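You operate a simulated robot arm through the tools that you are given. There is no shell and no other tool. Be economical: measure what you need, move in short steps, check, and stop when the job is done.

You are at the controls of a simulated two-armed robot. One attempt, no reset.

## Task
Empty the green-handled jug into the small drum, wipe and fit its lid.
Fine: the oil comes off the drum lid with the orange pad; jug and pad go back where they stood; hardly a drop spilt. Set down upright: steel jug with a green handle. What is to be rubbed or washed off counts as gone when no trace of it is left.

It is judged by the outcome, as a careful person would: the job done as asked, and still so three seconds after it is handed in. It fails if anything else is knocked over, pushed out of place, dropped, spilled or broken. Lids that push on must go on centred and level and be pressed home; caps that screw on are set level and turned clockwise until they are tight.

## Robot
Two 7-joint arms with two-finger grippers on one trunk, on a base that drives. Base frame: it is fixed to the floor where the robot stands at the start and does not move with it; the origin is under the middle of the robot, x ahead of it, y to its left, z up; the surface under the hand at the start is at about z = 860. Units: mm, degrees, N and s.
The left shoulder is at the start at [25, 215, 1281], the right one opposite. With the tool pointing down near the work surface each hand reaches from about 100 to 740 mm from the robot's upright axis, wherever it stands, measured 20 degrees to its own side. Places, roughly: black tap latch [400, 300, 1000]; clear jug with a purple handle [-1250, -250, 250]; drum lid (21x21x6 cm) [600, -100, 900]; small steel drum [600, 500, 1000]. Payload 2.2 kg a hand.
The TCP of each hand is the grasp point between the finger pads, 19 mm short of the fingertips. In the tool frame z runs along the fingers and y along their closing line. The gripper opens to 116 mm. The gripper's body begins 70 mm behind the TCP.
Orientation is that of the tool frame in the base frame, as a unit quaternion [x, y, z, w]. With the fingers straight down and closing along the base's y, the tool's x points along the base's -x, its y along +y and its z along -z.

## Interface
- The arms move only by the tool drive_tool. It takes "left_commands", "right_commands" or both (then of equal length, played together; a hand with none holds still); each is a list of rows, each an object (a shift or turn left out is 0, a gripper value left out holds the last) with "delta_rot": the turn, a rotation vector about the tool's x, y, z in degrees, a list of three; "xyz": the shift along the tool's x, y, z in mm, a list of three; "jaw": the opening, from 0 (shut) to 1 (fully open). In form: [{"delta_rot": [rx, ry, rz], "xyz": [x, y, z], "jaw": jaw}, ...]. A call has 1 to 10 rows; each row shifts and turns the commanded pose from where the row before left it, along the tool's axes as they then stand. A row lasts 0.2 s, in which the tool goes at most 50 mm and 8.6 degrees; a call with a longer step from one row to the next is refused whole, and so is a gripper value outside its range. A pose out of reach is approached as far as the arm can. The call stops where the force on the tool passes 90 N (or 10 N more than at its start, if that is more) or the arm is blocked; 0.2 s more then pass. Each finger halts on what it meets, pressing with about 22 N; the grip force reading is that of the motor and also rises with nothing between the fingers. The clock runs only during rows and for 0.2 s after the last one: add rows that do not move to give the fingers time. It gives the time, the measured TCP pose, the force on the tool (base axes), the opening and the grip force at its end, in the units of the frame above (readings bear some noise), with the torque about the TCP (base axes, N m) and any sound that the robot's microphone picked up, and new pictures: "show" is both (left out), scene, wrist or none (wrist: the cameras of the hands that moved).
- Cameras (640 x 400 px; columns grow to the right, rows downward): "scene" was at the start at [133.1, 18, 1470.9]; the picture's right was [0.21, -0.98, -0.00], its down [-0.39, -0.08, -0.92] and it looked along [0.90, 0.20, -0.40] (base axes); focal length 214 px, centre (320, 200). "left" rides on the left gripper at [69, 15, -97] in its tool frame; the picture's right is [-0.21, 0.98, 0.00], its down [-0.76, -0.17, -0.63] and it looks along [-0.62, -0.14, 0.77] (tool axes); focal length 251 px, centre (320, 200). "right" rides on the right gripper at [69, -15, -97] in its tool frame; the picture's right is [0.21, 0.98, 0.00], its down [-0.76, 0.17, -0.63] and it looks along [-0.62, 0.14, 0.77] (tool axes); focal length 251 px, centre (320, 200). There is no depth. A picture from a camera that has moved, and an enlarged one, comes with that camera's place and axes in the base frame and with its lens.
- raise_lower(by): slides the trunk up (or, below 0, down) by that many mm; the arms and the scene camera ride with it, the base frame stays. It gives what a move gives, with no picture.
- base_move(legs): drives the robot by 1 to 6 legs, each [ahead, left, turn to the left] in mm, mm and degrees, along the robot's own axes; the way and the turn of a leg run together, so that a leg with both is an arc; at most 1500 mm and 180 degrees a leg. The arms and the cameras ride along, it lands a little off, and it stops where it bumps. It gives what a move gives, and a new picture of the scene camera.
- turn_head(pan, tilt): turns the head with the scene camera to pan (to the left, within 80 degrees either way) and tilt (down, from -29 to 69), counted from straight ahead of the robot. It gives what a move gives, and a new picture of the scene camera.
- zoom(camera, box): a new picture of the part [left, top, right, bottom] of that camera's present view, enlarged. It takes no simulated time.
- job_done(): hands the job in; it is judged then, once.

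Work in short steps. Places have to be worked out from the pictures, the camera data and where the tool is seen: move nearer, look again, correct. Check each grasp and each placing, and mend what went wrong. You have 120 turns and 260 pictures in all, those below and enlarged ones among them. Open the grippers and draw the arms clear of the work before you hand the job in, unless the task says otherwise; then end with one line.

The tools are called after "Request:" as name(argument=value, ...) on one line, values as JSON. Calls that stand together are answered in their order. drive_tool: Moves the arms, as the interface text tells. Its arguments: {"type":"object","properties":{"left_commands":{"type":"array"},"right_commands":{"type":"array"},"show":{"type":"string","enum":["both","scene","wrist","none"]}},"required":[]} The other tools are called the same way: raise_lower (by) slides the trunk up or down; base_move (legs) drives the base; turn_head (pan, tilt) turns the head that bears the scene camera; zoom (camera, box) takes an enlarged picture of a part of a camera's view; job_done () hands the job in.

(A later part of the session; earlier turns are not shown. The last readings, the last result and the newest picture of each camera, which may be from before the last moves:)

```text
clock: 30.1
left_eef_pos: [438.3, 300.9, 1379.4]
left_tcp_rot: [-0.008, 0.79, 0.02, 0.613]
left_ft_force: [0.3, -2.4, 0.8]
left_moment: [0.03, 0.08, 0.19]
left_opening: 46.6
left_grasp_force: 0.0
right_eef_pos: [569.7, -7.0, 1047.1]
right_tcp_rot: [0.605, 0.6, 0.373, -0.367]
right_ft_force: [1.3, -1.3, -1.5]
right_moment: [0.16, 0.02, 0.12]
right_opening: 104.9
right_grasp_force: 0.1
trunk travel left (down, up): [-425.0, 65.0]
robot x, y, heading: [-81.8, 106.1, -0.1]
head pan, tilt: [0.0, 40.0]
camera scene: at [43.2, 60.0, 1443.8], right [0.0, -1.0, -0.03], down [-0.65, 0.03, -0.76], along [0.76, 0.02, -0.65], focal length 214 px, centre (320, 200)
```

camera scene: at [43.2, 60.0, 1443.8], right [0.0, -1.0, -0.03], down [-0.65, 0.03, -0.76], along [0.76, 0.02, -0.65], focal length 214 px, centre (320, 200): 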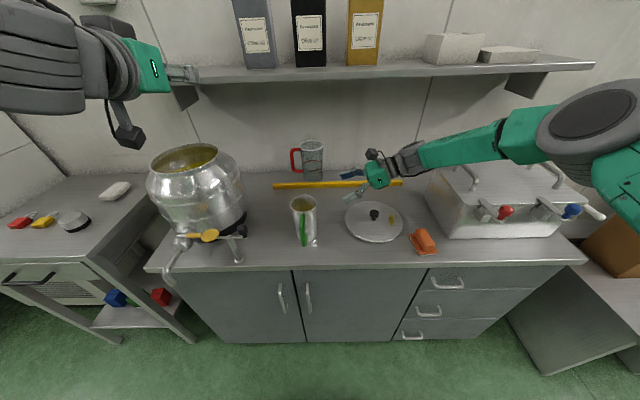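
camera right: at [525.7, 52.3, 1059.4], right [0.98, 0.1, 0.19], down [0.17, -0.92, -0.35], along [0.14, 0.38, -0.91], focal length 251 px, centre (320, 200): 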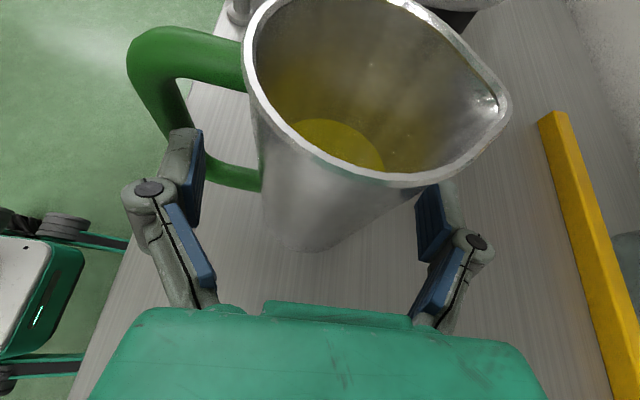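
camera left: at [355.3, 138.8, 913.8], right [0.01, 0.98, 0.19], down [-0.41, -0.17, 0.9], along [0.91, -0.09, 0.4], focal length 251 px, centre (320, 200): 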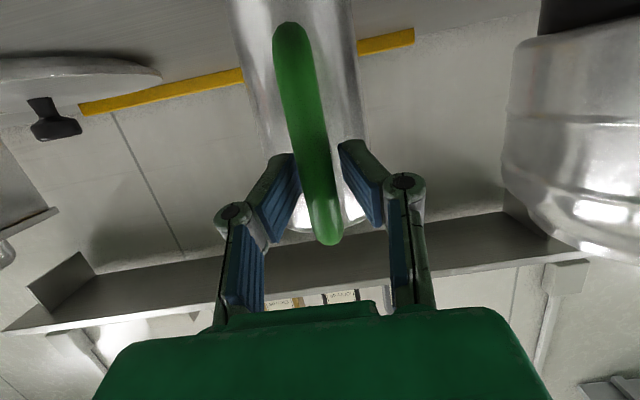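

The readings suggest the robot is swaying after the move; I wait a moment and read again.

Request:
drive_tool(right_commands=[{}, {}, {}], show="none")

Request:
turn_head(pan=0, tilt=42)

```text
clock: 31.1
left_eef_pos: [427.6, 287.5, 1381.8]
left_tcp_rot: [-0.003, 0.787, 0.019, 0.616]
left_ft_force: [-0.5, -1.8, 0.0]
left_moment: [0.09, -0.02, 0.17]
left_opening: 46.2
left_grasp_force: 0.0
right_eef_pos: [563.7, -22.0, 1053.2]
right_tcp_rot: [0.605, 0.6, 0.376, -0.364]
right_ft_force: [0.3, 0.2, -0.8]
right_moment: [0.05, 0.02, 0.02]
right_opening: 104.4
right_grasp_force: 0.0
trunk travel left (down, up): [-425.0, 65.0]
robot x, y, heading: [-86.9, 96.0, -0.2]
head pan, tilt: [0.0, 40.0]
stopped in row 3 (right hand): the arm was blocked; the commanded pose is now the measured one
```

```text
clock: 31.7
left_eef_pos: [431.1, 314.5, 1377.0]
left_tcp_rot: [-0.011, 0.788, 0.012, 0.615]
left_ft_force: [-0.7, 0.6, 0.2]
left_moment: [-0.01, -0.01, 0.01]
left_opening: 46.3
left_grasp_force: 0.1
right_eef_pos: [564.4, -2.1, 1054.6]
right_tcp_rot: [0.609, 0.603, 0.371, -0.357]
right_ft_force: [1.3, -0.2, -0.1]
right_moment: [0.04, 0.01, -0.01]
right_opening: 104.3
right_grasp_force: 0.0
trunk travel left (down, up): [-425.0, 65.0]
robot x, y, heading: [-85.8, 98.0, -0.3]
head pan, tilt: [0.0, 42.0]
camera scene: at [42.6, 111.0, 1441.5], right [0.0, -1.0, 0.01], down [-0.67, -0.01, -0.74], along [0.74, -0.01, -0.67], focal length 214 px, centre (320, 200)
```

scene: 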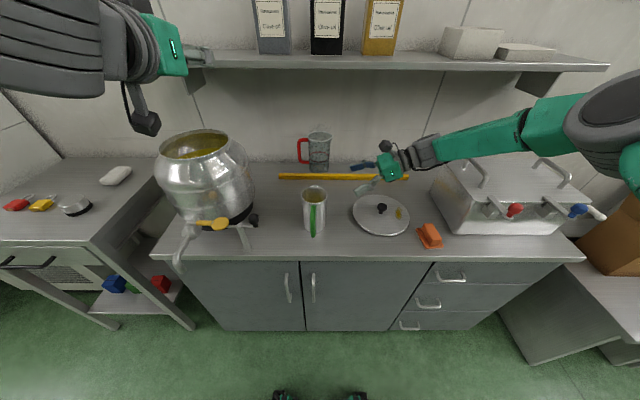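

Something may be touching. I look to both sides to find it.

Request:
turn_head(pan=-60, tilt=35)

Request:
turn_head(pan=60, tilt=45)

```text
clock: 33.0
left_eef_pos: [430.0, 312.0, 1378.6]
left_tcp_rot: [-0.009, 0.788, 0.012, 0.616]
left_ft_force: [0.5, -1.1, 0.5]
left_moment: [0.03, 0.0, 0.04]
left_opening: 46.6
left_grasp_force: 0.0
right_eef_pos: [564.4, -1.6, 1054.4]
right_tcp_rot: [0.608, 0.603, 0.371, -0.359]
right_ft_force: [-1.5, 0.0, 0.9]
right_moment: [0.02, 0.0, 0.04]
right_opening: 104.6
right_grasp_force: 0.0
trunk travel left (down, up): [-425.0, 65.0]
robot x, y, heading: [-83.8, 97.3, 0.0]
head pan, tilt: [-60.0, 35.0]
camera scene: at [2.8, -3.6, 1450.3], right [-0.87, -0.5, -0.01], down [-0.29, 0.51, -0.81], along [0.41, -0.7, -0.59], focal length 214 px, centre (320, 200)
```

scene: 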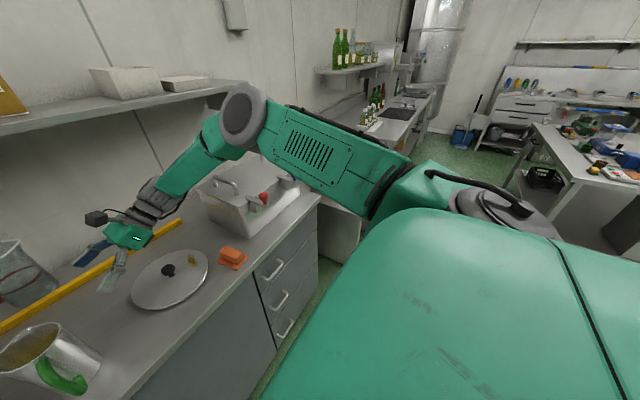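

```text
clock: 35.0
left_eef_pos: [429.2, 364.3, 1371.8]
left_tcp_rot: [-0.022, 0.789, 0.0, 0.614]
left_ft_force: [0.5, 1.8, -0.5]
left_moment: [-0.05, -0.03, -0.16]
left_opening: 46.2
left_grasp_force: 0.1
right_eef_pos: [562.6, 43.5, 1057.3]
right_tcp_rot: [0.611, 0.612, 0.361, -0.351]
right_ft_force: [0.0, 1.5, 0.6]
right_moment: [-0.11, -0.02, -0.05]
right_opening: 104.2
right_grasp_force: 0.0
trunk travel left (down, up): [-425.0, 65.0]
robot x, y, heading: [-85.1, 106.1, -0.0]
head pan, tilt: [60.0, 45.0]
camera scene: at [-0.9, 206.1, 1435.7], right [0.87, -0.5, 0.01], down [-0.36, -0.63, -0.69], along [0.35, 0.6, -0.72], focal length 214 px, centre (320, 200)
```

scene: 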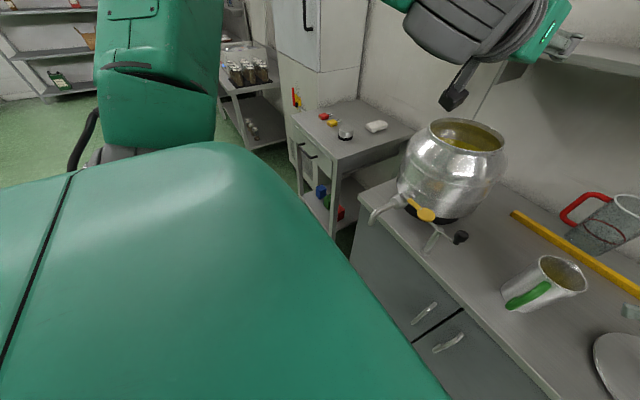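

No contact visible on either side, but the robot is still settling. I turn the head back and read again.

Request:
turn_head(pan=0, tilt=42)

Request:
drive_tool(right_commands=[{}, {}, {}, {}, {}], show="none")

Request:
drive_tool(right_commands=[{}, {}, {}, {}, {}], show="none")

```text
clock: 36.3
left_eef_pos: [429.6, 282.6, 1382.4]
left_tcp_rot: [-0.002, 0.788, 0.019, 0.616]
left_ft_force: [-0.1, -2.4, -0.7]
left_moment: [0.05, 0.03, 0.13]
left_opening: 46.7
left_grasp_force: 0.0
right_eef_pos: [564.9, -27.9, 1051.3]
right_tcp_rot: [0.606, 0.599, 0.376, -0.364]
right_ft_force: [0.1, -1.2, 0.2]
right_moment: [0.09, 0.02, 0.03]
right_opening: 104.8
right_grasp_force: 0.1
trunk travel left (down, up): [-425.0, 65.0]
robot x, y, heading: [-82.9, 91.6, -0.1]
head pan, tilt: [0.0, 42.0]
camera scene: at [43.2, 78.8, 1441.5], right [0.0, -1.0, -0.01], down [-0.67, 0.01, -0.74], along [0.74, 0.01, -0.67], focal length 214 px, centre (320, 200)
```

scene: 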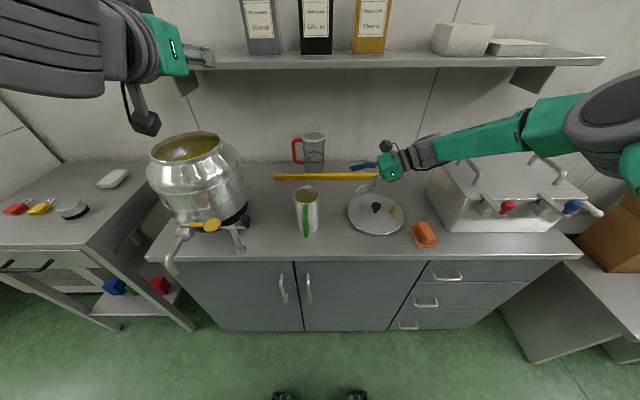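

```text
clock: 37.5
left_eef_pos: [428.3, 303.5, 1379.3]
left_tcp_rot: [-0.006, 0.788, 0.015, 0.615]
left_ft_force: [0.2, -1.3, 0.1]
left_moment: [0.02, -0.02, 0.08]
left_opening: 46.5
left_grasp_force: 0.1
right_eef_pos: [564.0, -7.8, 1052.1]
right_tcp_rot: [0.607, 0.603, 0.371, -0.361]
right_ft_force: [-0.1, -0.3, -0.4]
right_moment: [0.03, 0.03, 0.0]
right_opening: 104.2
right_grasp_force: 0.0
trunk travel left (down, up): [-425.0, 65.0]
robot x, y, heading: [-85.1, 96.5, 0.1]
head pan, tilt: [0.0, 42.0]
```

```text
clock: 38.9
left_eef_pos: [425.1, 329.0, 1379.5]
left_tcp_rot: [-0.01, 0.787, 0.01, 0.617]
left_ft_force: [-0.4, -0.9, 0.2]
left_moment: [0.0, 0.04, 0.04]
left_opening: 46.8
left_grasp_force: 0.1
right_eef_pos: [560.5, 14.2, 1057.7]
right_tcp_rot: [0.606, 0.606, 0.371, -0.358]
right_ft_force: [0.5, 0.3, 0.5]
right_moment: [0.01, 0.01, -0.02]
right_opening: 104.4
right_grasp_force: 0.1
trunk travel left (down, up): [-425.0, 65.0]
robot x, y, heading: [-88.1, 106.4, 0.1]
head pan, tilt: [0.0, 42.0]
stopped in row 5 (right hand): the arm was blocked; the commanded pose is now the measured one
```

The robot rocks sideways as if the base were against something. I look down at the floor by the base.

Request:
turn_head(pan=30, tilt=69)

Request:
turn_head(pan=-30, tilt=69)

```text
clock: 39.9
left_eef_pos: [425.3, 311.0, 1381.0]
left_tcp_rot: [-0.009, 0.787, 0.015, 0.616]
left_ft_force: [0.4, -0.4, 0.1]
left_moment: [0.07, -0.03, 0.09]
left_opening: 46.7
left_grasp_force: 0.2
right_eef_pos: [562.0, -0.7, 1057.0]
right_tcp_rot: [0.605, 0.603, 0.374, -0.361]
right_ft_force: [0.6, -1.4, -0.9]
right_moment: [0.06, 0.02, -0.01]
right_opening: 104.4
right_grasp_force: 0.0
trunk travel left (down, up): [-425.0, 65.0]
robot x, y, heading: [-83.9, 102.9, -0.2]
head pan, tilt: [30.0, 68.8]
camera scene: at [8.4, 140.6, 1408.3], right [0.5, -0.87, 0.0], down [-0.81, -0.47, -0.36], along [0.31, 0.18, -0.93], focal length 214 px, centre (320, 200)
```

scene: 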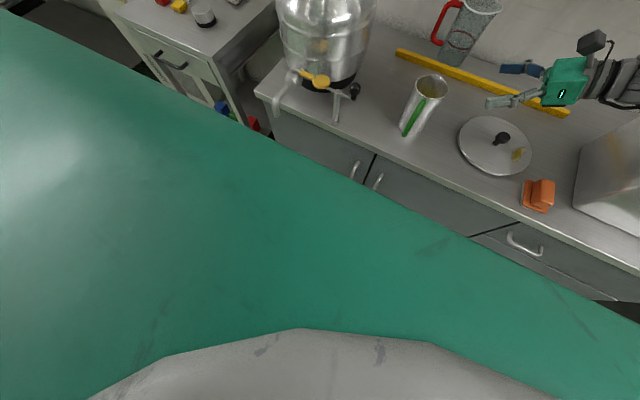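

```text
clock: 41.2
left_eef_pos: [425.2, 328.9, 1379.9]
left_tcp_rot: [-0.011, 0.787, 0.011, 0.616]
left_ft_force: [-0.3, -1.3, -1.1]
left_moment: [0.0, 0.01, 0.02]
left_opening: 46.2
left_grasp_force: 0.0
right_eef_pos: [560.5, 17.8, 1057.5]
right_tcp_rot: [0.605, 0.607, 0.371, -0.357]
right_ft_force: [-0.5, -0.2, 0.4]
right_moment: [-0.02, 0.0, -0.01]
right_opening: 104.2
right_grasp_force: 0.0
trunk travel left (down, up): [-425.0, 65.0]
robot x, y, heading: [-81.9, 111.8, -0.1]
head pan, tilt: [-30.0, 68.8]
camera scene: at [7.5, 56.7, 1407.5], right [-0.5, -0.86, -0.01], down [-0.81, 0.47, -0.35], along [0.31, -0.17, -0.94], focal length 214 px, centre (320, 200)
```

scene: 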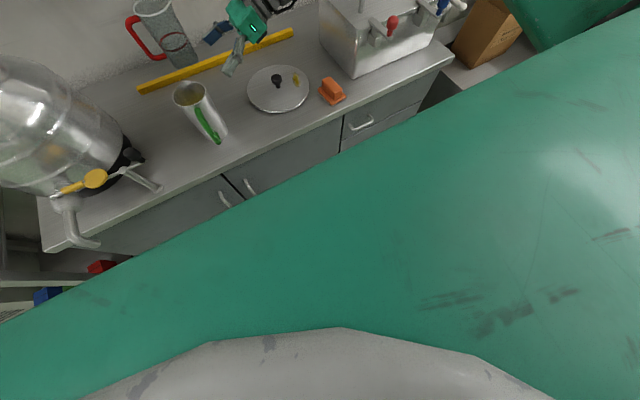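

The sway seems to be a slow settling of the base (y creeping toward its 117 mm target). I wait longer.

Request:
drive_tool(right_commands=[{}, {}, {}, {}, {}, {}, {}, {}, {}, {}], show="none")

Request:
drive_tool(right_commands=[{}, {}, {}, {}, {}, {}, {}, {}, {}, {}], show="none")

Request:
turn_head(pan=0, tilt=42)

```text
clock: 43.4
left_eef_pos: [427.1, 361.9, 1371.4]
left_tcp_rot: [-0.02, 0.789, 0.001, 0.614]
left_ft_force: [1.1, 0.6, -1.6]
left_moment: [-0.01, -0.13, -0.02]
left_opening: 46.4
left_grasp_force: 0.1
right_eef_pos: [560.6, 39.2, 1057.2]
right_tcp_rot: [0.61, 0.609, 0.364, -0.353]
right_ft_force: [-0.5, -0.9, -1.4]
right_moment: [0.14, -0.03, -0.07]
right_opening: 104.1
right_grasp_force: 0.1
trunk travel left (down, up): [-425.0, 65.0]
robot x, y, heading: [-84.1, 119.6, -0.3]
head pan, tilt: [-30.0, 68.8]
```

```text
clock: 45.8
left_eef_pos: [419.8, 335.3, 1378.7]
left_tcp_rot: [-0.015, 0.785, 0.008, 0.619]
left_ft_force: [0.2, 0.7, 0.0]
left_moment: [-0.02, 0.02, -0.04]
left_opening: 46.5
left_grasp_force: 0.1
right_eef_pos: [559.5, 16.6, 1062.6]
right_tcp_rot: [0.608, 0.609, 0.368, -0.352]
right_ft_force: [0.0, 0.2, 0.6]
right_moment: [-0.1, -0.02, -0.02]
right_opening: 104.7
right_grasp_force: 0.1
trunk travel left (down, up): [-425.0, 65.0]
robot x, y, heading: [-84.0, 101.9, -0.0]
head pan, tilt: [-30.0, 68.8]
stopped in row 10 (right hand): the arm was blocked; the commanded pose is now the measured one
```

```text
clock: 46.7
left_eef_pos: [420.8, 353.7, 1375.8]
left_tcp_rot: [-0.017, 0.786, 0.003, 0.618]
left_ft_force: [0.4, 0.8, -0.3]
left_moment: [-0.06, -0.02, -0.08]
left_opening: 46.6
left_grasp_force: 0.0
right_eef_pos: [557.8, 33.9, 1061.0]
right_tcp_rot: [0.609, 0.612, 0.364, -0.35]
right_ft_force: [-1.0, 0.2, 1.0]
right_moment: [-0.09, -0.02, -0.02]
right_opening: 104.3
right_grasp_force: 0.0
trunk travel left (down, up): [-425.0, 65.0]
robot x, y, heading: [-79.1, 103.3, 0.2]
head pan, tilt: [0.0, 42.0]
camera scene: at [42.9, 109.3, 1441.4], right [0.0, -1.0, 0.0], down [-0.67, 0.0, -0.74], along [0.74, 0.0, -0.67], focal length 214 px, centre (320, 200)
```

scene: 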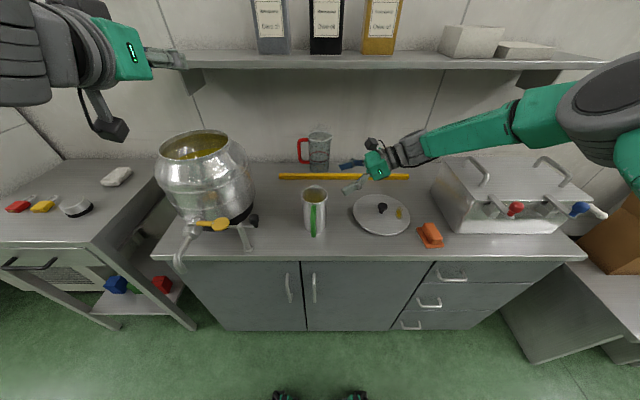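

It still rocks without decay, so I back the base off 50 mm to the right in case it leans on something.

Request:
base_move(legs=[[0, -50, 0]])

Request:
drive_tool(right_commands=[{}, {}, {}, {}, {}], show="none")

Request:
drive_tool(right_commands=[{}, {}, {}], show="none")

```text
clock: 48.2
left_eef_pos: [414.0, 211.3, 1379.0]
left_tcp_rot: [0.005, 0.787, 0.016, 0.616]
left_ft_force: [0.8, -5.0, -1.4]
left_moment: [0.13, -0.13, 0.35]
left_opening: 46.5
left_grasp_force: 0.0
right_eef_pos: [555.1, -86.1, 1055.3]
right_tcp_rot: [0.602, 0.599, 0.384, -0.364]
right_ft_force: [2.2, -3.7, -4.7]
right_moment: [0.49, 0.07, 0.15]
right_opening: 104.7
right_grasp_force: 0.1
trunk travel left (down, up): [-425.0, 65.0]
robot x, y, heading: [-82.5, 53.4, -0.2]
head pan, tilt: [0.0, 42.0]
stopped in leg 1: the robot was blocked; the commanded pose is now the measured one
camera scene: at [60.8, 40.3, 1439.7], right [0.0, -1.0, -0.01], down [-0.68, 0.01, -0.73], along [0.73, 0.0, -0.68], focal length 214 px, centre (320, 200)
```

scene: 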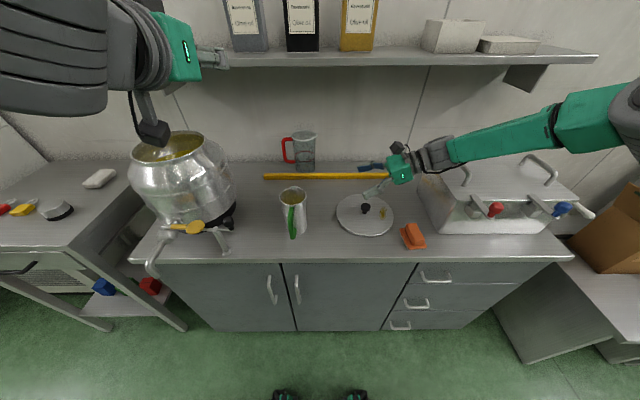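

```text
clock: 48.8
left_eef_pos: [391.0, 415.8, 1347.7]
left_tcp_rot: [-0.035, 0.784, -0.036, 0.619]
left_ft_force: [-0.6, 4.1, -0.7]
left_moment: [-0.11, -0.11, -0.28]
left_opening: 46.7
left_grasp_force: 0.1
right_eef_pos: [535.9, 95.9, 1074.0]
right_tcp_rot: [0.615, 0.634, 0.341, -0.322]
right_ft_force: [-1.8, 2.4, 0.7]
right_moment: [-0.2, -0.12, -0.1]
right_opening: 104.3
right_grasp_force: 0.1
trunk travel left (down, up): [-425.0, 65.0]
robot x, y, heading: [-83.6, 73.5, 0.1]
head pan, tilt: [0.0, 42.0]
stopped in row 3 (left hand): the arm was blocked; the commanded pose is now the measured one
```

```text
clock: 49.3
left_eef_pos: [385.4, 179.1, 1388.1]
left_tcp_rot: [0.002, 0.783, 0.018, 0.622]
left_ft_force: [-0.4, -5.6, 0.9]
left_moment: [0.12, 0.09, 0.37]
left_opening: 46.5
left_grasp_force: 0.1
right_eef_pos: [537.1, -103.8, 1066.9]
right_tcp_rot: [0.587, 0.601, 0.396, -0.371]
right_ft_force: [1.2, -3.2, -2.3]
right_moment: [0.3, 0.05, 0.01]
right_opening: 104.5
right_grasp_force: 0.4
trunk travel left (down, up): [-425.0, 65.0]
robot x, y, heading: [-76.8, 49.4, 0.6]
head pan, tilt: [0.0, 42.0]
stopped in row 2 (left hand): the arm was blocked; the commanded pose is now the measured one
```

The lateral lurch made the robot rock hard. I raise the right hand clear of everything and pull both hands in to steady it.

Request:
drive_tool(right_commands=[{"xyz": [30, -15, -15]}, {"xyz": [30, -15, -15]}, {"xyz": [30, -15, -15]}, {"xyz": [30, -15, -15]}, {"xyz": [25, -15, -15]}], left_commands=[{"xyz": [0, 0, -15]}, {"xyz": [0, 0, -15]}, {"xyz": [0, 0, -15]}, {"xyz": [0, 0, -15]}, {"xyz": [0, 0, -15]}], show="none")

Request:
drive_tool(right_commands=[{}], show="scene")

```text
clock: 49.8
left_eef_pos: [362.8, 420.5, 1372.4]
left_tcp_rot: [-0.065, 0.769, -0.044, 0.634]
left_ft_force: [-2.7, 3.9, -2.2]
left_moment: [-0.1, -0.27, -0.31]
left_opening: 46.2
left_grasp_force: 0.1
left hand out of reach, approached as far as the arm can: row 2
right_eef_pos: [498.8, 105.2, 1131.5]
right_tcp_rot: [0.607, 0.641, 0.346, -0.317]
right_ft_force: [-2.7, 3.2, 1.8]
right_moment: [-0.28, -0.11, -0.15]
right_opening: 104.0
right_grasp_force: 0.0
trunk travel left (down, up): [-425.0, 65.0]
robot x, y, heading: [-72.8, 76.3, 0.6]
head pan, tilt: [0.0, 42.0]
stopped in row 2 (left hand): the arm was blocked; the commanded pose is now the measured one
```

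```text
clock: 50.3
left_eef_pos: [358.5, 178.2, 1399.1]
left_tcp_rot: [-0.027, 0.778, -0.005, 0.628]
left_ft_force: [-0.8, -7.0, -1.6]
left_moment: [0.16, -0.13, 0.63]
left_opening: 46.3
left_grasp_force: 0.1
right_eef_pos: [501.8, -109.7, 1117.2]
right_tcp_rot: [0.581, 0.604, 0.401, -0.371]
right_ft_force: [1.0, -1.2, -1.9]
right_moment: [0.21, 0.04, 0.04]
right_opening: 104.6
right_grasp_force: 0.0
trunk travel left (down, up): [-425.0, 65.0]
robot x, y, heading: [-75.0, 50.8, 0.4]
head pan, tilt: [0.0, 42.0]
stopped in row 1 (left hand): the arm was blocked; the commanded pose is now the measured one
camera scene: at [57.3, 7.0, 1440.7], right [0.01, -1.0, -0.03], down [-0.68, 0.02, -0.74], along [0.74, 0.03, -0.67], focal length 214 px, centre (320, 200)
```

scene: 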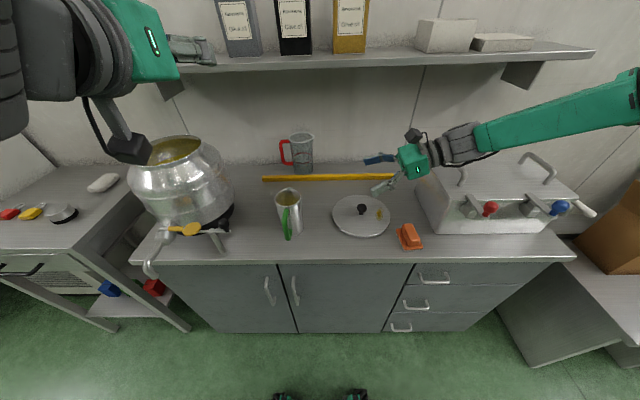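

I let time pass without arm commands and see whether the sway decays.

Request:
raise_lower(by=20)

Request:
drive_tool(left_commands=[{}, {}, {}, {}, {}, {}], right_commands=[{}, {}, {}, {}, {}, {}], show="none")

Request:
drive_tool(left_commands=[{}, {}, {}, {}, {}, {}], right_commands=[{}, {}, {}, {}, {}, {}], show="none")

Request:
drive_tool(left_commands=[{}, {}, {}, {}, {}, {}], right_commands=[{}, {}, {}, {}, {}, {}], show="none")

```text
clock: 50.9
left_eef_pos: [361.3, 423.2, 1403.3]
left_tcp_rot: [-0.094, 0.758, -0.053, 0.644]
left_ft_force: [-3.5, 7.3, -2.2]
left_moment: [-0.16, -0.25, -0.62]
left_opening: 46.5
left_grasp_force: 0.1
right_eef_pos: [484.9, 109.0, 1152.5]
right_tcp_rot: [0.604, 0.642, 0.349, -0.318]
right_ft_force: [-2.6, 2.1, 1.6]
right_moment: [-0.21, -0.03, -0.05]
right_opening: 104.1
right_grasp_force: 0.1
trunk travel left (down, up): [-443.0, 47.0]
robot x, y, heading: [-80.5, 71.9, 1.0]
head pan, tilt: [0.0, 42.0]
stopped: the arm was blocked; the commanded pose is now the measured one
```

```text
clock: 51.4
left_eef_pos: [354.6, 197.9, 1432.5]
left_tcp_rot: [-0.089, 0.767, -0.037, 0.634]
left_ft_force: [2.5, -3.0, 1.0]
left_moment: [0.12, 0.05, 0.34]
left_opening: 46.3
left_grasp_force: 0.1
right_eef_pos: [486.8, -105.2, 1135.6]
right_tcp_rot: [0.575, 0.604, 0.405, -0.374]
right_ft_force: [3.3, -3.6, -1.9]
right_moment: [0.26, 0.08, 0.19]
right_opening: 104.5
right_grasp_force: 0.2
trunk travel left (down, up): [-443.0, 47.0]
robot x, y, heading: [-77.7, 58.9, 1.1]
head pan, tilt: [0.0, 42.0]
stopped in row 2 (left hand): the arm was blocked; the commanded pose is now the measured one
```

```text
clock: 52.0
left_eef_pos: [352.9, 407.2, 1420.7]
left_tcp_rot: [-0.111, 0.744, -0.056, 0.657]
left_ft_force: [-1.1, 3.8, -2.5]
left_moment: [-0.1, -0.13, -0.34]
left_opening: 46.5
left_grasp_force: 0.1
right_eef_pos: [460.7, 107.4, 1157.2]
right_tcp_rot: [0.597, 0.645, 0.354, -0.321]
right_ft_force: [-0.9, 2.0, 1.3]
right_moment: [-0.25, -0.08, -0.04]
right_opening: 104.5
right_grasp_force: 0.0
trunk travel left (down, up): [-443.0, 47.0]
robot x, y, heading: [-83.5, 69.6, 1.3]
head pan, tilt: [0.0, 42.0]
stopped in row 2 (left hand): the arm was blocked; the commanded pose is now the measured one
```

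```text
clock: 52.5
left_eef_pos: [339.1, 202.6, 1449.8]
left_tcp_rot: [-0.128, 0.75, -0.056, 0.646]
left_ft_force: [2.0, -4.2, 1.5]
left_moment: [0.11, 0.06, 0.37]
left_opening: 46.5
left_grasp_force: 0.2
right_eef_pos: [457.6, -102.2, 1142.7]
right_tcp_rot: [0.565, 0.61, 0.409, -0.376]
right_ft_force: [1.8, -3.1, -2.1]
right_moment: [0.25, 0.11, 0.19]
right_opening: 104.3
right_grasp_force: 0.2
trunk travel left (down, up): [-443.0, 47.0]
robot x, y, heading: [-81.2, 56.9, 1.4]
head pan, tilt: [0.0, 42.0]
stopped in row 2 (left hand): the arm was blocked; the commanded pose is now the measured one
```

Arm calls seem to feed the rocking; I let it settle using only head motion.

Request:
turn_head(pan=0, tilt=-25)

Request:
turn_head(pan=0, tilt=42)

```text
clock: 53.9
left_eef_pos: [328.0, 191.7, 1459.2]
left_tcp_rot: [-0.103, 0.744, -0.034, 0.659]
left_ft_force: [2.4, -2.4, 3.1]
left_moment: [0.01, 0.27, 0.17]
left_opening: 46.3
left_grasp_force: 0.1
right_eef_pos: [444.0, -89.8, 1154.1]
right_tcp_rot: [0.565, 0.615, 0.407, -0.371]
right_ft_force: [1.7, -0.9, 0.0]
right_moment: [0.07, 0.04, 0.07]
right_opening: 104.3
right_grasp_force: 0.3
trunk travel left (down, up): [-443.0, 47.0]
robot x, y, heading: [-90.3, 51.3, 2.1]
head pan, tilt: [0.0, -25.0]
camera scene: at [25.2, -73.0, 1560.7], right [0.03, -1.0, -0.08], down [0.42, 0.09, -0.9], along [0.91, 0.0, 0.42], focal length 214 px, centre (320, 200)
```

scene: 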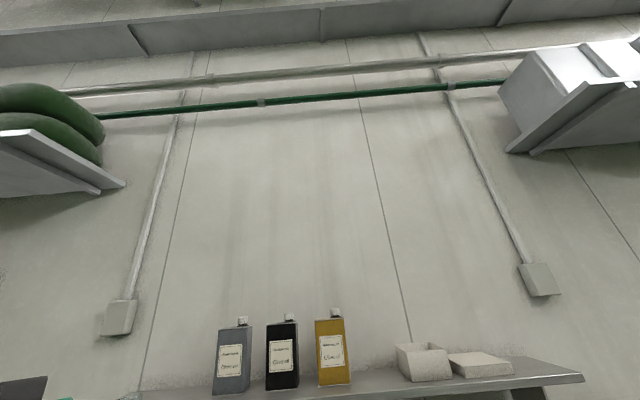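

```text
clock: 55.3
left_eef_pos: [320.8, 383.6, 1425.1]
left_tcp_rot: [-0.151, 0.744, -0.088, 0.645]
left_ft_force: [-2.2, 5.6, -0.1]
left_moment: [-0.08, -0.09, -0.39]
left_opening: 46.3
left_grasp_force: 0.0
right_eef_pos: [442.1, 59.1, 1162.4]
right_tcp_rot: [0.579, 0.641, 0.374, -0.338]
right_ft_force: [-1.8, -0.3, 2.5]
right_moment: [-0.19, -0.11, -0.08]
right_opening: 104.5
right_grasp_force: 0.0
trunk travel left (down, up): [-443.0, 47.0]
robot x, y, heading: [-84.2, 77.3, 1.4]
head pan, tilt: [0.0, 42.0]
camera scene: at [30.9, 140.0, 1458.9], right [0.03, -1.0, 0.04], down [-0.66, -0.05, -0.75], along [0.75, -0.01, -0.67], focal length 214 px, centre (320, 200)
```

scene: 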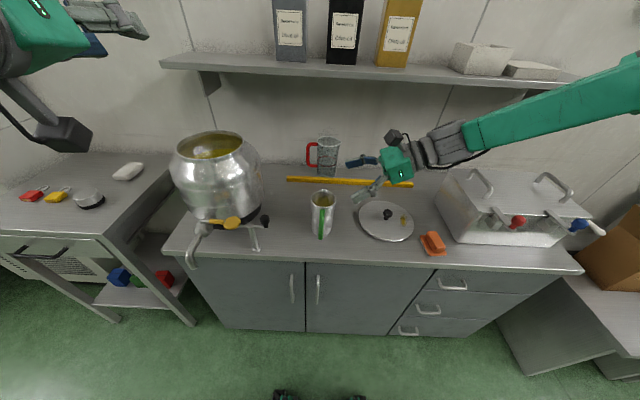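

The robot rocks about ±4°, likely because the trunk is high. I back straight away from the counter so nothing can be struck, then lower the trunk for stability.

Request:
base_move(legs=[[-250, 0, 0]])

Request:
raise_lower(by=-150)

Request:
turn_head(pan=0, tilt=30)

```text
clock: 56.2
left_eef_pos: [324.8, 305.8, 1449.5]
left_tcp_rot: [-0.18, 0.732, -0.033, 0.657]
left_ft_force: [-1.7, 3.4, -6.4]
left_moment: [0.07, -0.52, -0.3]
left_opening: 46.5
left_grasp_force: 0.1
right_eef_pos: [453.1, 24.1, 1150.6]
right_tcp_rot: [0.544, 0.654, 0.372, -0.373]
right_ft_force: [1.1, 3.3, -3.7]
right_moment: [0.21, 0.03, 0.09]
right_opening: 104.5
right_grasp_force: 0.1
trunk travel left (down, up): [-443.0, 47.0]
robot x, y, heading: [-73.6, 54.9, 7.1]
head pan, tilt: [0.0, 42.0]
stopped in leg 1: the robot was blocked; the commanded pose is now the measured one
camera scene: at [67.8, 31.2, 1455.6], right [0.12, -0.99, -0.02], down [-0.68, -0.06, -0.73], along [0.73, 0.1, -0.68], focal length 214 px, centre (320, 200)
```

scene: 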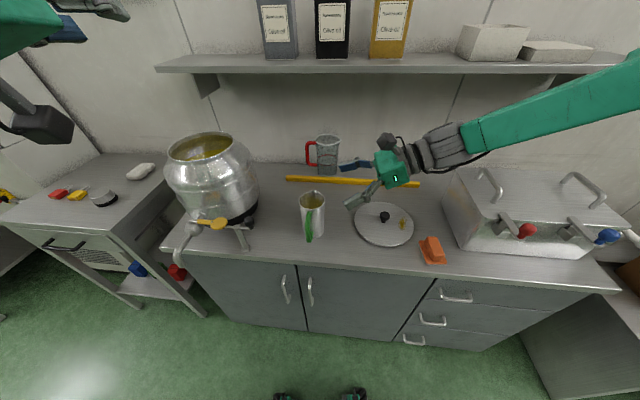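

```text
clock: 56.5
left_eef_pos: [283.2, 410.1, 1438.9]
left_tcp_rot: [-0.22, 0.722, -0.081, 0.651]
left_ft_force: [-2.0, 0.7, -2.6]
left_moment: [0.01, -0.23, -0.08]
left_opening: 46.3
left_grasp_force: 0.1
right_eef_pos: [430.3, 89.1, 1166.4]
right_tcp_rot: [0.543, 0.667, 0.366, -0.354]
right_ft_force: [-2.0, 1.6, 1.6]
right_moment: [-0.2, -0.11, -0.1]
right_opening: 104.2
right_grasp_force: 0.0
trunk travel left (down, up): [-440.0, 50.0]
robot x, y, heading: [-77.5, 73.2, 6.5]
head pan, tilt: [0.0, 42.0]
stopped: the arm was blocked; the commanded pose is now the measured one
```

```text
clock: 57.2
left_eef_pos: [295.0, 402.6, 1457.2]
left_tcp_rot: [-0.231, 0.713, -0.08, 0.658]
left_ft_force: [-2.1, -0.1, -1.2]
left_moment: [-0.02, -0.08, -0.07]
left_opening: 46.5
left_grasp_force: 0.2
right_eef_pos: [432.1, 80.5, 1168.4]
right_tcp_rot: [0.542, 0.665, 0.369, -0.357]
right_ft_force: [-1.9, 1.7, 0.6]
right_moment: [-0.15, -0.07, -0.09]
right_opening: 104.3
right_grasp_force: 0.0
trunk travel left (down, up): [-440.0, 50.0]
robot x, y, heading: [-74.4, 72.8, 6.3]
head pan, tilt: [0.0, 30.0]
camera scene: at [52.2, 104.7, 1475.6], right [0.11, -0.99, 0.01], down [-0.49, -0.07, -0.87], along [0.86, 0.09, -0.5], focal length 214 px, centre (320, 200)
```

scene: 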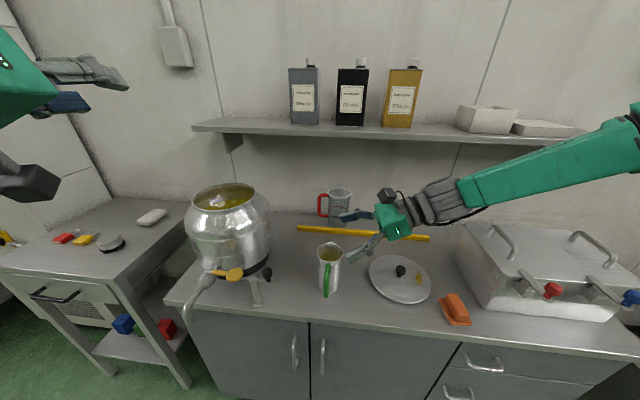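

Amplitude is dropping now. I wait with another small head move before commanding anything else.

Request:
turn_head(pan=0, tilt=69)

Request:
turn_head(pan=0, tilt=35)

Request:
turn_head(pan=0, tilt=40)

```text
clock: 58.3
left_eef_pos: [291.1, 427.3, 1446.2]
left_tcp_rot: [-0.23, 0.716, -0.083, 0.654]
left_ft_force: [-3.5, 1.8, -1.1]
left_moment: [-0.01, -0.15, -0.22]
left_opening: 46.4
left_grasp_force: 0.0
right_eef_pos: [432.4, 103.1, 1168.4]
right_tcp_rot: [0.543, 0.67, 0.364, -0.352]
right_ft_force: [-1.4, 2.2, 1.7]
right_moment: [-0.21, -0.09, -0.08]
right_opening: 103.9
right_grasp_force: 0.1
trunk travel left (down, up): [-440.0, 50.0]
robot x, y, heading: [-70.2, 75.2, 6.8]
head pan, tilt: [0.0, 68.8]
camera scene: at [14.5, 147.1, 1423.0], right [0.12, -0.99, 0.04], down [-0.92, -0.12, -0.36], along [0.37, 0.0, -0.93], focal length 214 px, centre (320, 200)
```

scene: 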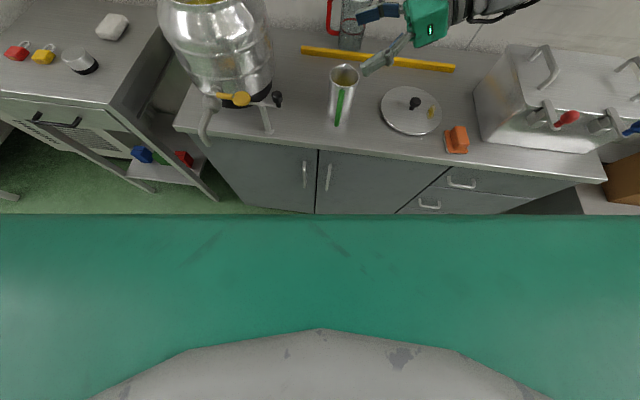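

```text
clock: 59.3
left_eef_pos: [292.5, 427.8, 1440.1]
left_tcp_rot: [-0.226, 0.72, -0.083, 0.651]
left_ft_force: [-2.0, 2.6, -0.5]
left_moment: [-0.03, -0.16, -0.23]
left_opening: 46.5
left_grasp_force: 0.1
right_eef_pos: [433.6, 104.0, 1166.8]
right_tcp_rot: [0.545, 0.669, 0.364, -0.352]
right_ft_force: [-2.1, 1.0, 0.6]
right_moment: [-0.21, -0.07, -0.09]
right_opening: 104.3
right_grasp_force: 0.1
trunk travel left (down, up): [-440.0, 50.0]
robot x, y, heading: [-69.7, 76.3, 6.7]
head pan, tilt: [0.0, 35.0]
camera scene: at [46.1, 163.6, 1465.9], right [0.12, -0.99, 0.05], down [-0.57, -0.11, -0.82], along [0.82, 0.07, -0.57], focal length 214 px, centre (320, 200)
```

scene: 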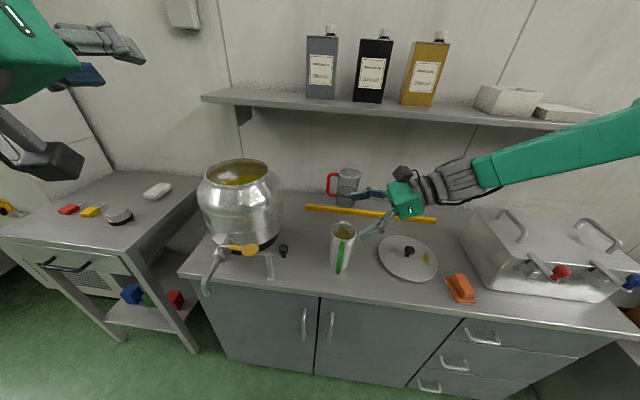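

```text
clock: 60.0
left_eef_pos: [315.2, 318.1, 1463.5]
left_tcp_rot: [-0.218, 0.718, -0.054, 0.658]
left_ft_force: [0.8, 0.2, 1.2]
left_moment: [0.0, 0.02, 0.02]
left_opening: 46.6
left_grasp_force: 0.0
right_eef_pos: [448.9, 13.0, 1156.2]
right_tcp_rot: [0.536, 0.653, 0.38, -0.376]
right_ft_force: [1.0, -0.5, -0.6]
right_moment: [0.1, 0.06, 0.09]
right_opening: 104.4
right_grasp_force: 0.1
trunk travel left (down, up): [-440.0, 50.0]
robot x, y, heading: [-77.1, 55.9, 7.1]
head pan, tilt: [0.0, 40.0]
camera scene: at [67.8, 11.6, 1455.8], right [0.12, -0.99, -0.04], down [-0.65, -0.05, -0.76], along [0.75, 0.12, -0.65], focal length 214 px, centre (320, 200)
```

scene: 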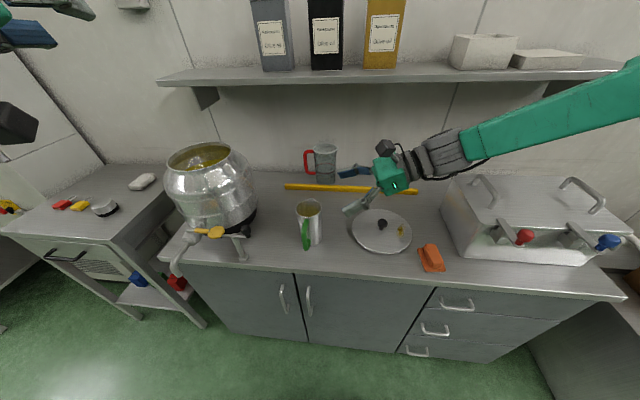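

I lower the trunk in small increments (no arm motion), which should steady the robot and let time pass.

Request:
raise_lower(by=-30)

Request:
raise_lower(by=-20)

Request:
raise_lower(by=-10)

Request:
raise_lower(by=-1)

Request:
raise_lower(by=-1)

Request:
raise_lower(by=-1)

```text
clock: 60.3
left_eef_pos: [288.6, 467.9, 1444.5]
left_tcp_rot: [-0.254, 0.705, -0.098, 0.655]
left_ft_force: [-1.8, 2.7, -1.7]
left_moment: [-0.02, -0.21, -0.3]
left_opening: 46.1
left_grasp_force: 0.0
right_eef_pos: [424.4, 134.7, 1167.7]
right_tcp_rot: [0.545, 0.676, 0.357, -0.344]
right_ft_force: [-1.8, 1.7, 2.5]
right_moment: [-0.27, -0.12, -0.09]
right_opening: 104.0
right_grasp_force: 0.0
trunk travel left (down, up): [-437.0, 53.0]
robot x, y, heading: [-71.5, 77.6, 6.6]
head pan, tilt: [0.0, 40.0]
stopped: the arm was blocked; the commanded pose is now the measured one
```

```text
clock: 60.8
left_eef_pos: [303.6, 266.0, 1462.4]
left_tcp_rot: [-0.198, 0.717, -0.051, 0.666]
left_ft_force: [0.3, -1.9, 1.2]
left_moment: [0.0, 0.08, 0.2]
left_opening: 46.3
left_grasp_force: 0.0
right_eef_pos: [441.6, -32.0, 1149.3]
right_tcp_rot: [0.531, 0.644, 0.398, -0.38]
right_ft_force: [0.3, -3.2, -1.3]
right_moment: [0.17, 0.04, 0.04]
right_opening: 104.7
right_grasp_force: 0.2
trunk travel left (down, up): [-424.0, 66.0]
robot x, y, heading: [-69.9, 54.8, 6.9]
head pan, tilt: [0.0, 40.0]
stopped: the arm was blocked; the commanded pose is now the measured one
```

```text
clock: 61.3
left_eef_pos: [296.7, 398.8, 1428.5]
left_tcp_rot: [-0.23, 0.714, -0.086, 0.655]
left_ft_force: [0.9, 1.7, -1.3]
left_moment: [-0.04, -0.05, -0.13]
left_opening: 46.5
left_grasp_force: 0.1
right_eef_pos: [430.7, 75.4, 1141.2]
right_tcp_rot: [0.545, 0.662, 0.371, -0.358]
right_ft_force: [-0.9, 0.0, 0.3]
right_moment: [-0.05, -0.04, 0.01]
right_opening: 104.1
right_grasp_force: 0.1
trunk travel left (down, up): [-414.0, 76.0]
robot x, y, heading: [-75.6, 75.5, 6.2]
head pan, tilt: [0.0, 40.0]
```

```text
clock: 61.8
left_eef_pos: [309.7, 305.7, 1446.1]
left_tcp_rot: [-0.221, 0.713, -0.056, 0.663]
left_ft_force: [2.0, -0.7, 1.9]
left_moment: [0.01, 0.13, 0.08]
left_opening: 46.5
left_grasp_force: 0.1
right_eef_pos: [443.2, 2.6, 1134.2]
right_tcp_rot: [0.533, 0.653, 0.384, -0.376]
right_ft_force: [0.9, 0.3, -0.8]
right_moment: [0.1, 0.09, 0.1]
right_opening: 104.6
right_grasp_force: 0.1
trunk travel left (down, up): [-413.0, 77.0]
robot x, y, heading: [-73.0, 54.1, 7.3]
head pan, tilt: [0.0, 40.0]
```

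```text
clock: 62.4
left_eef_pos: [300.6, 363.5, 1430.2]
left_tcp_rot: [-0.222, 0.717, -0.078, 0.656]
left_ft_force: [1.2, 0.0, -2.0]
left_moment: [-0.01, -0.14, 0.02]
left_opening: 46.4
left_grasp_force: 0.0
right_eef_pos: [433.2, 46.1, 1137.7]
right_tcp_rot: [0.542, 0.656, 0.377, -0.365]
right_ft_force: [-1.0, -1.5, -0.9]
right_moment: [0.19, -0.02, -0.06]
right_opening: 104.5
right_grasp_force: 0.1
trunk travel left (down, up): [-412.0, 78.0]
robot x, y, heading: [-74.7, 71.4, 6.1]
head pan, tilt: [0.0, 40.0]
```

```text
clock: 62.9
left_eef_pos: [302.5, 343.2, 1444.9]
left_tcp_rot: [-0.23, 0.708, -0.069, 0.664]
left_ft_force: [1.1, 0.0, 0.8]
left_moment: [-0.01, 0.08, 0.01]
left_opening: 46.5
left_grasp_force: 0.2
right_eef_pos: [433.6, 31.2, 1138.2]
right_tcp_rot: [0.536, 0.658, 0.38, -0.368]
right_ft_force: [-1.4, -0.3, -0.2]
right_moment: [0.07, -0.06, -0.06]
right_opening: 104.4
right_grasp_force: 0.0
trunk travel left (down, up): [-411.0, 79.0]
robot x, y, heading: [-73.3, 63.6, 6.7]
head pan, tilt: [0.0, 40.0]
```

The sway is dying out. A few more tiny steps to finish settling.

Request:
raise_lower(by=-1)

Request:
raise_lower(by=-1)

Request:
raise_lower(by=-1)

Request:
raise_lower(by=-1)

Request:
turn_head(pan=0, tilt=38)

```text
clock: 63.4
left_eef_pos: [296.8, 324.9, 1440.1]
left_tcp_rot: [-0.215, 0.714, -0.068, 0.662]
left_ft_force: [-1.6, -0.5, 1.6]
left_moment: [0.03, 0.06, 0.01]
left_opening: 46.5
left_grasp_force: 0.1
right_eef_pos: [434.0, 16.9, 1139.6]
right_tcp_rot: [0.535, 0.654, 0.386, -0.371]
right_ft_force: [-0.6, -0.1, 1.2]
right_moment: [-0.09, 0.03, 0.02]
right_opening: 104.3
right_grasp_force: 0.1
trunk travel left (down, up): [-410.0, 80.0]
robot x, y, heading: [-73.8, 60.4, 6.7]
head pan, tilt: [0.0, 40.0]
```

```text
clock: 63.9
left_eef_pos: [294.5, 379.2, 1440.8]
left_tcp_rot: [-0.236, 0.705, -0.08, 0.664]
left_ft_force: [-0.8, 0.8, 1.1]
left_moment: [-0.02, 0.03, -0.05]
left_opening: 46.2
left_grasp_force: 0.1
right_eef_pos: [426.6, 63.8, 1142.0]
right_tcp_rot: [0.537, 0.664, 0.375, -0.36]
right_ft_force: [-1.0, 0.9, 1.5]
right_moment: [-0.13, -0.06, -0.11]
right_opening: 104.6
right_grasp_force: 0.1
trunk travel left (down, up): [-409.0, 81.0]
robot x, y, heading: [-69.0, 73.0, 6.4]
head pan, tilt: [0.0, 40.0]
```

```text
clock: 64.4
left_eef_pos: [299.4, 290.0, 1444.5]
left_tcp_rot: [-0.206, 0.715, -0.059, 0.666]
left_ft_force: [-0.6, -0.6, 0.1]
left_moment: [0.07, 0.02, 0.1]
left_opening: 46.3
left_grasp_force: 0.0
right_eef_pos: [435.6, -11.3, 1136.2]
right_tcp_rot: [0.532, 0.651, 0.392, -0.375]
right_ft_force: [1.1, -1.1, 0.7]
right_moment: [0.02, 0.03, 0.03]
right_opening: 104.6
right_grasp_force: 0.1
trunk travel left (down, up): [-408.0, 82.0]
robot x, y, heading: [-77.0, 58.9, 6.6]
head pan, tilt: [0.0, 40.0]
```

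```text
clock: 64.9
left_eef_pos: [288.7, 407.5, 1428.3]
left_tcp_rot: [-0.237, 0.708, -0.085, 0.66]
left_ft_force: [-0.4, 1.4, -1.9]
left_moment: [0.04, -0.15, -0.16]
left_opening: 46.4
left_grasp_force: 0.0
right_eef_pos: [422.9, 86.4, 1142.2]
right_tcp_rot: [0.54, 0.668, 0.371, -0.354]
right_ft_force: [-1.9, 1.6, 0.6]
right_moment: [-0.11, -0.06, -0.11]
right_opening: 104.6
right_grasp_force: 0.0
trunk travel left (down, up): [-407.0, 83.0]
robot x, y, heading: [-69.8, 75.0, 6.6]
head pan, tilt: [0.0, 40.0]
```

```text
clock: 65.5
left_eef_pos: [310.1, 280.5, 1440.5]
left_tcp_rot: [-0.208, 0.717, -0.049, 0.663]
left_ft_force: [0.5, -1.3, 1.4]
left_moment: [0.02, 0.13, 0.16]
left_opening: 46.5
left_grasp_force: 0.1
right_eef_pos: [444.3, -18.2, 1129.3]
right_tcp_rot: [0.531, 0.649, 0.391, -0.379]
right_ft_force: [3.0, -1.2, -1.2]
right_moment: [0.15, 0.12, 0.14]
right_opening: 104.3
right_grasp_force: 0.1
trunk travel left (down, up): [-407.0, 83.0]
robot x, y, heading: [-70.7, 56.8, 6.7]
head pan, tilt: [0.0, 38.0]
camera scene: at [69.3, 0.3, 1427.1], right [0.12, -0.99, -0.05], down [-0.62, -0.04, -0.78], along [0.77, 0.12, -0.62], focal length 214 px, centre (320, 200)
```

scene: 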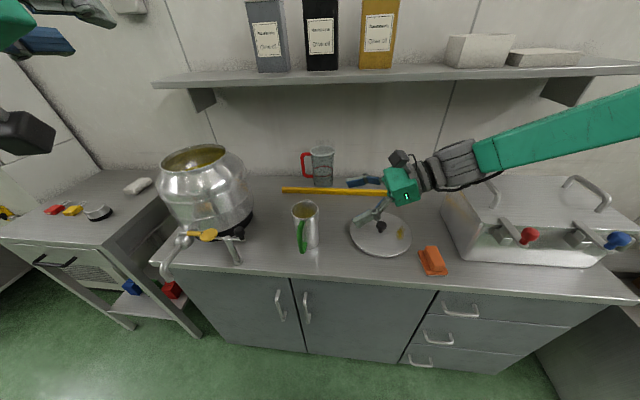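

The rocking persists. I pull the right hand back over the counter's front edge and up, and bring the left hand to an easier posture, so the trunk can go down.

Request:
drive_tool(right_commands=[{"xyz": [15, -20, 0]}, {"xyz": [15, -20, 0]}, {"xyz": [15, -20, 0]}, {"xyz": [15, -20, 0]}, {"xyz": [15, -20, 0]}, {"xyz": [15, -20, 0]}, {"xyz": [15, -20, 0]}, {"xyz": [15, -20, 0]}, {}, {}], show="none")

Request:
drive_tool(right_commands=[{"xyz": [15, -20, 0]}, {"xyz": [15, -20, 0]}, {"xyz": [15, -20, 0]}, {"xyz": [15, -20, 0]}, {}, {}, {}, {}, {}, {}], show="none")

```text
clock: 67.9
left_eef_pos: [291.8, 406.7, 1425.8]
left_tcp_rot: [-0.236, 0.711, -0.085, 0.657]
left_ft_force: [0.2, 2.1, -0.9]
left_moment: [-0.01, -0.11, -0.07]
left_opening: 46.4
left_grasp_force: 0.1
right_eef_pos: [249.8, 117.4, 1224.8]
right_tcp_rot: [0.542, 0.664, 0.369, -0.359]
right_ft_force: [-0.7, -0.2, -0.8]
right_moment: [0.15, -0.03, -0.08]
right_opening: 104.3
right_grasp_force: 0.1
trunk travel left (down, up): [-407.0, 83.0]
robot x, y, heading: [-73.7, 81.1, 6.4]
head pan, tilt: [0.0, 38.0]
stopped in row 10 (right hand): the arm was blocked; the commanded pose is now the measured one
```

```text
clock: 70.3
left_eef_pos: [302.1, 363.6, 1441.0]
left_tcp_rot: [-0.237, 0.705, -0.076, 0.664]
left_ft_force: [-0.8, 0.1, 0.1]
left_moment: [-0.02, 0.06, -0.03]
left_opening: 46.3
left_grasp_force: 0.2
right_eef_pos: [185.1, 101.3, 1281.7]
right_tcp_rot: [0.538, 0.662, 0.374, -0.365]
right_ft_force: [-0.4, 0.1, 0.2]
right_moment: [-0.07, -0.02, -0.02]
right_opening: 104.8
right_grasp_force: 0.1
right hand out of reach, approached as far as the arm can: row 3, 4
trunk travel left (down, up): [-407.0, 83.0]
robot x, y, heading: [-68.1, 64.3, 6.9]
head pan, tilt: [0.0, 38.0]
stopped in row 10 (right hand): the arm was blocked; the commanded pose is now the measured one
```

That worked. Both hands are clear; now I lower the trunk substantially and wait.

Request:
raise_lower(by=-150)

Request:
drive_tool(right_commands=[{}, {}, {}, {}, {}, {}, {}, {}, {}, {}], show="none")

Request:
drive_tool(right_commands=[{}, {}, {}, {}, {}, {}, {}, {}, {}], show="none")

Request:
drive_tool(right_commands=[{}, {}, {}, {}, {}, {}, {}, {}], show="none")

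```text
clock: 72.1
left_eef_pos: [300.0, 353.7, 1293.6]
left_tcp_rot: [-0.233, 0.706, -0.072, 0.665]
left_ft_force: [0.4, 0.1, 1.7]
left_moment: [-0.02, 0.1, 0.04]
left_opening: 46.3
left_grasp_force: 0.1
right_eef_pos: [185.4, 92.6, 1132.9]
right_tcp_rot: [0.536, 0.66, 0.376, -0.368]
right_ft_force: [-1.0, 0.4, 0.6]
right_moment: [-0.03, -0.05, -0.07]
right_opening: 104.6
right_grasp_force: 0.0
trunk travel left (down, up): [-257.0, 233.0]
robot x, y, heading: [-67.5, 58.8, 6.7]
head pan, tilt: [0.0, 38.0]
```

```text
clock: 74.3
left_eef_pos: [292.0, 357.1, 1284.8]
left_tcp_rot: [-0.223, 0.711, -0.074, 0.663]
left_ft_force: [-0.1, 0.0, 1.6]
left_moment: [-0.04, 0.07, -0.01]
left_opening: 46.6
left_grasp_force: 0.0
right_eef_pos: [181.0, 101.4, 1131.5]
right_tcp_rot: [0.536, 0.661, 0.379, -0.364]
right_ft_force: [-0.2, 0.8, 1.2]
right_moment: [-0.11, -0.04, 0.07]
right_opening: 104.2
right_grasp_force: 0.2
trunk travel left (down, up): [-257.0, 233.0]
robot x, y, heading: [-69.2, 64.1, 6.8]
head pan, tilt: [0.0, 38.0]
```

```text
clock: 76.5
left_eef_pos: [297.1, 373.0, 1289.2]
left_tcp_rot: [-0.242, 0.704, -0.082, 0.663]
left_ft_force: [-0.6, 0.7, 0.3]
left_moment: [0.0, -0.04, -0.12]
left_opening: 46.3
left_grasp_force: 0.0
right_eef_pos: [182.7, 109.5, 1133.5]
right_tcp_rot: [0.538, 0.666, 0.371, -0.36]
right_ft_force: [-0.3, -0.1, -0.2]
right_moment: [-0.08, -0.01, -0.02]
right_opening: 104.5
right_grasp_force: 0.1
trunk travel left (down, up): [-257.0, 233.0]
robot x, y, heading: [-66.8, 57.8, 7.1]
head pan, tilt: [0.0, 38.0]
stopped in row 9 (right hand): the arm was blocked; the commanded pose is now the measured one
```

```text
clock: 78.5
left_eef_pos: [290.5, 401.3, 1283.5]
left_tcp_rot: [-0.245, 0.704, -0.086, 0.661]
left_ft_force: [0.4, 1.7, -0.2]
left_moment: [-0.02, -0.04, -0.08]
left_opening: 46.7
left_grasp_force: 0.0
right_eef_pos: [177.2, 136.3, 1130.2]
right_tcp_rot: [0.539, 0.671, 0.365, -0.355]
right_ft_force: [-0.4, 0.3, -0.2]
right_moment: [0.03, 0.01, -0.01]
right_opening: 104.3
right_grasp_force: 0.0
trunk travel left (down, up): [-257.0, 233.0]
robot x, y, heading: [-67.0, 66.5, 7.0]
head pan, tilt: [0.0, 38.0]
stopped in row 8 (right hand): the arm was blocked; the commanded pose is now the measured one
```

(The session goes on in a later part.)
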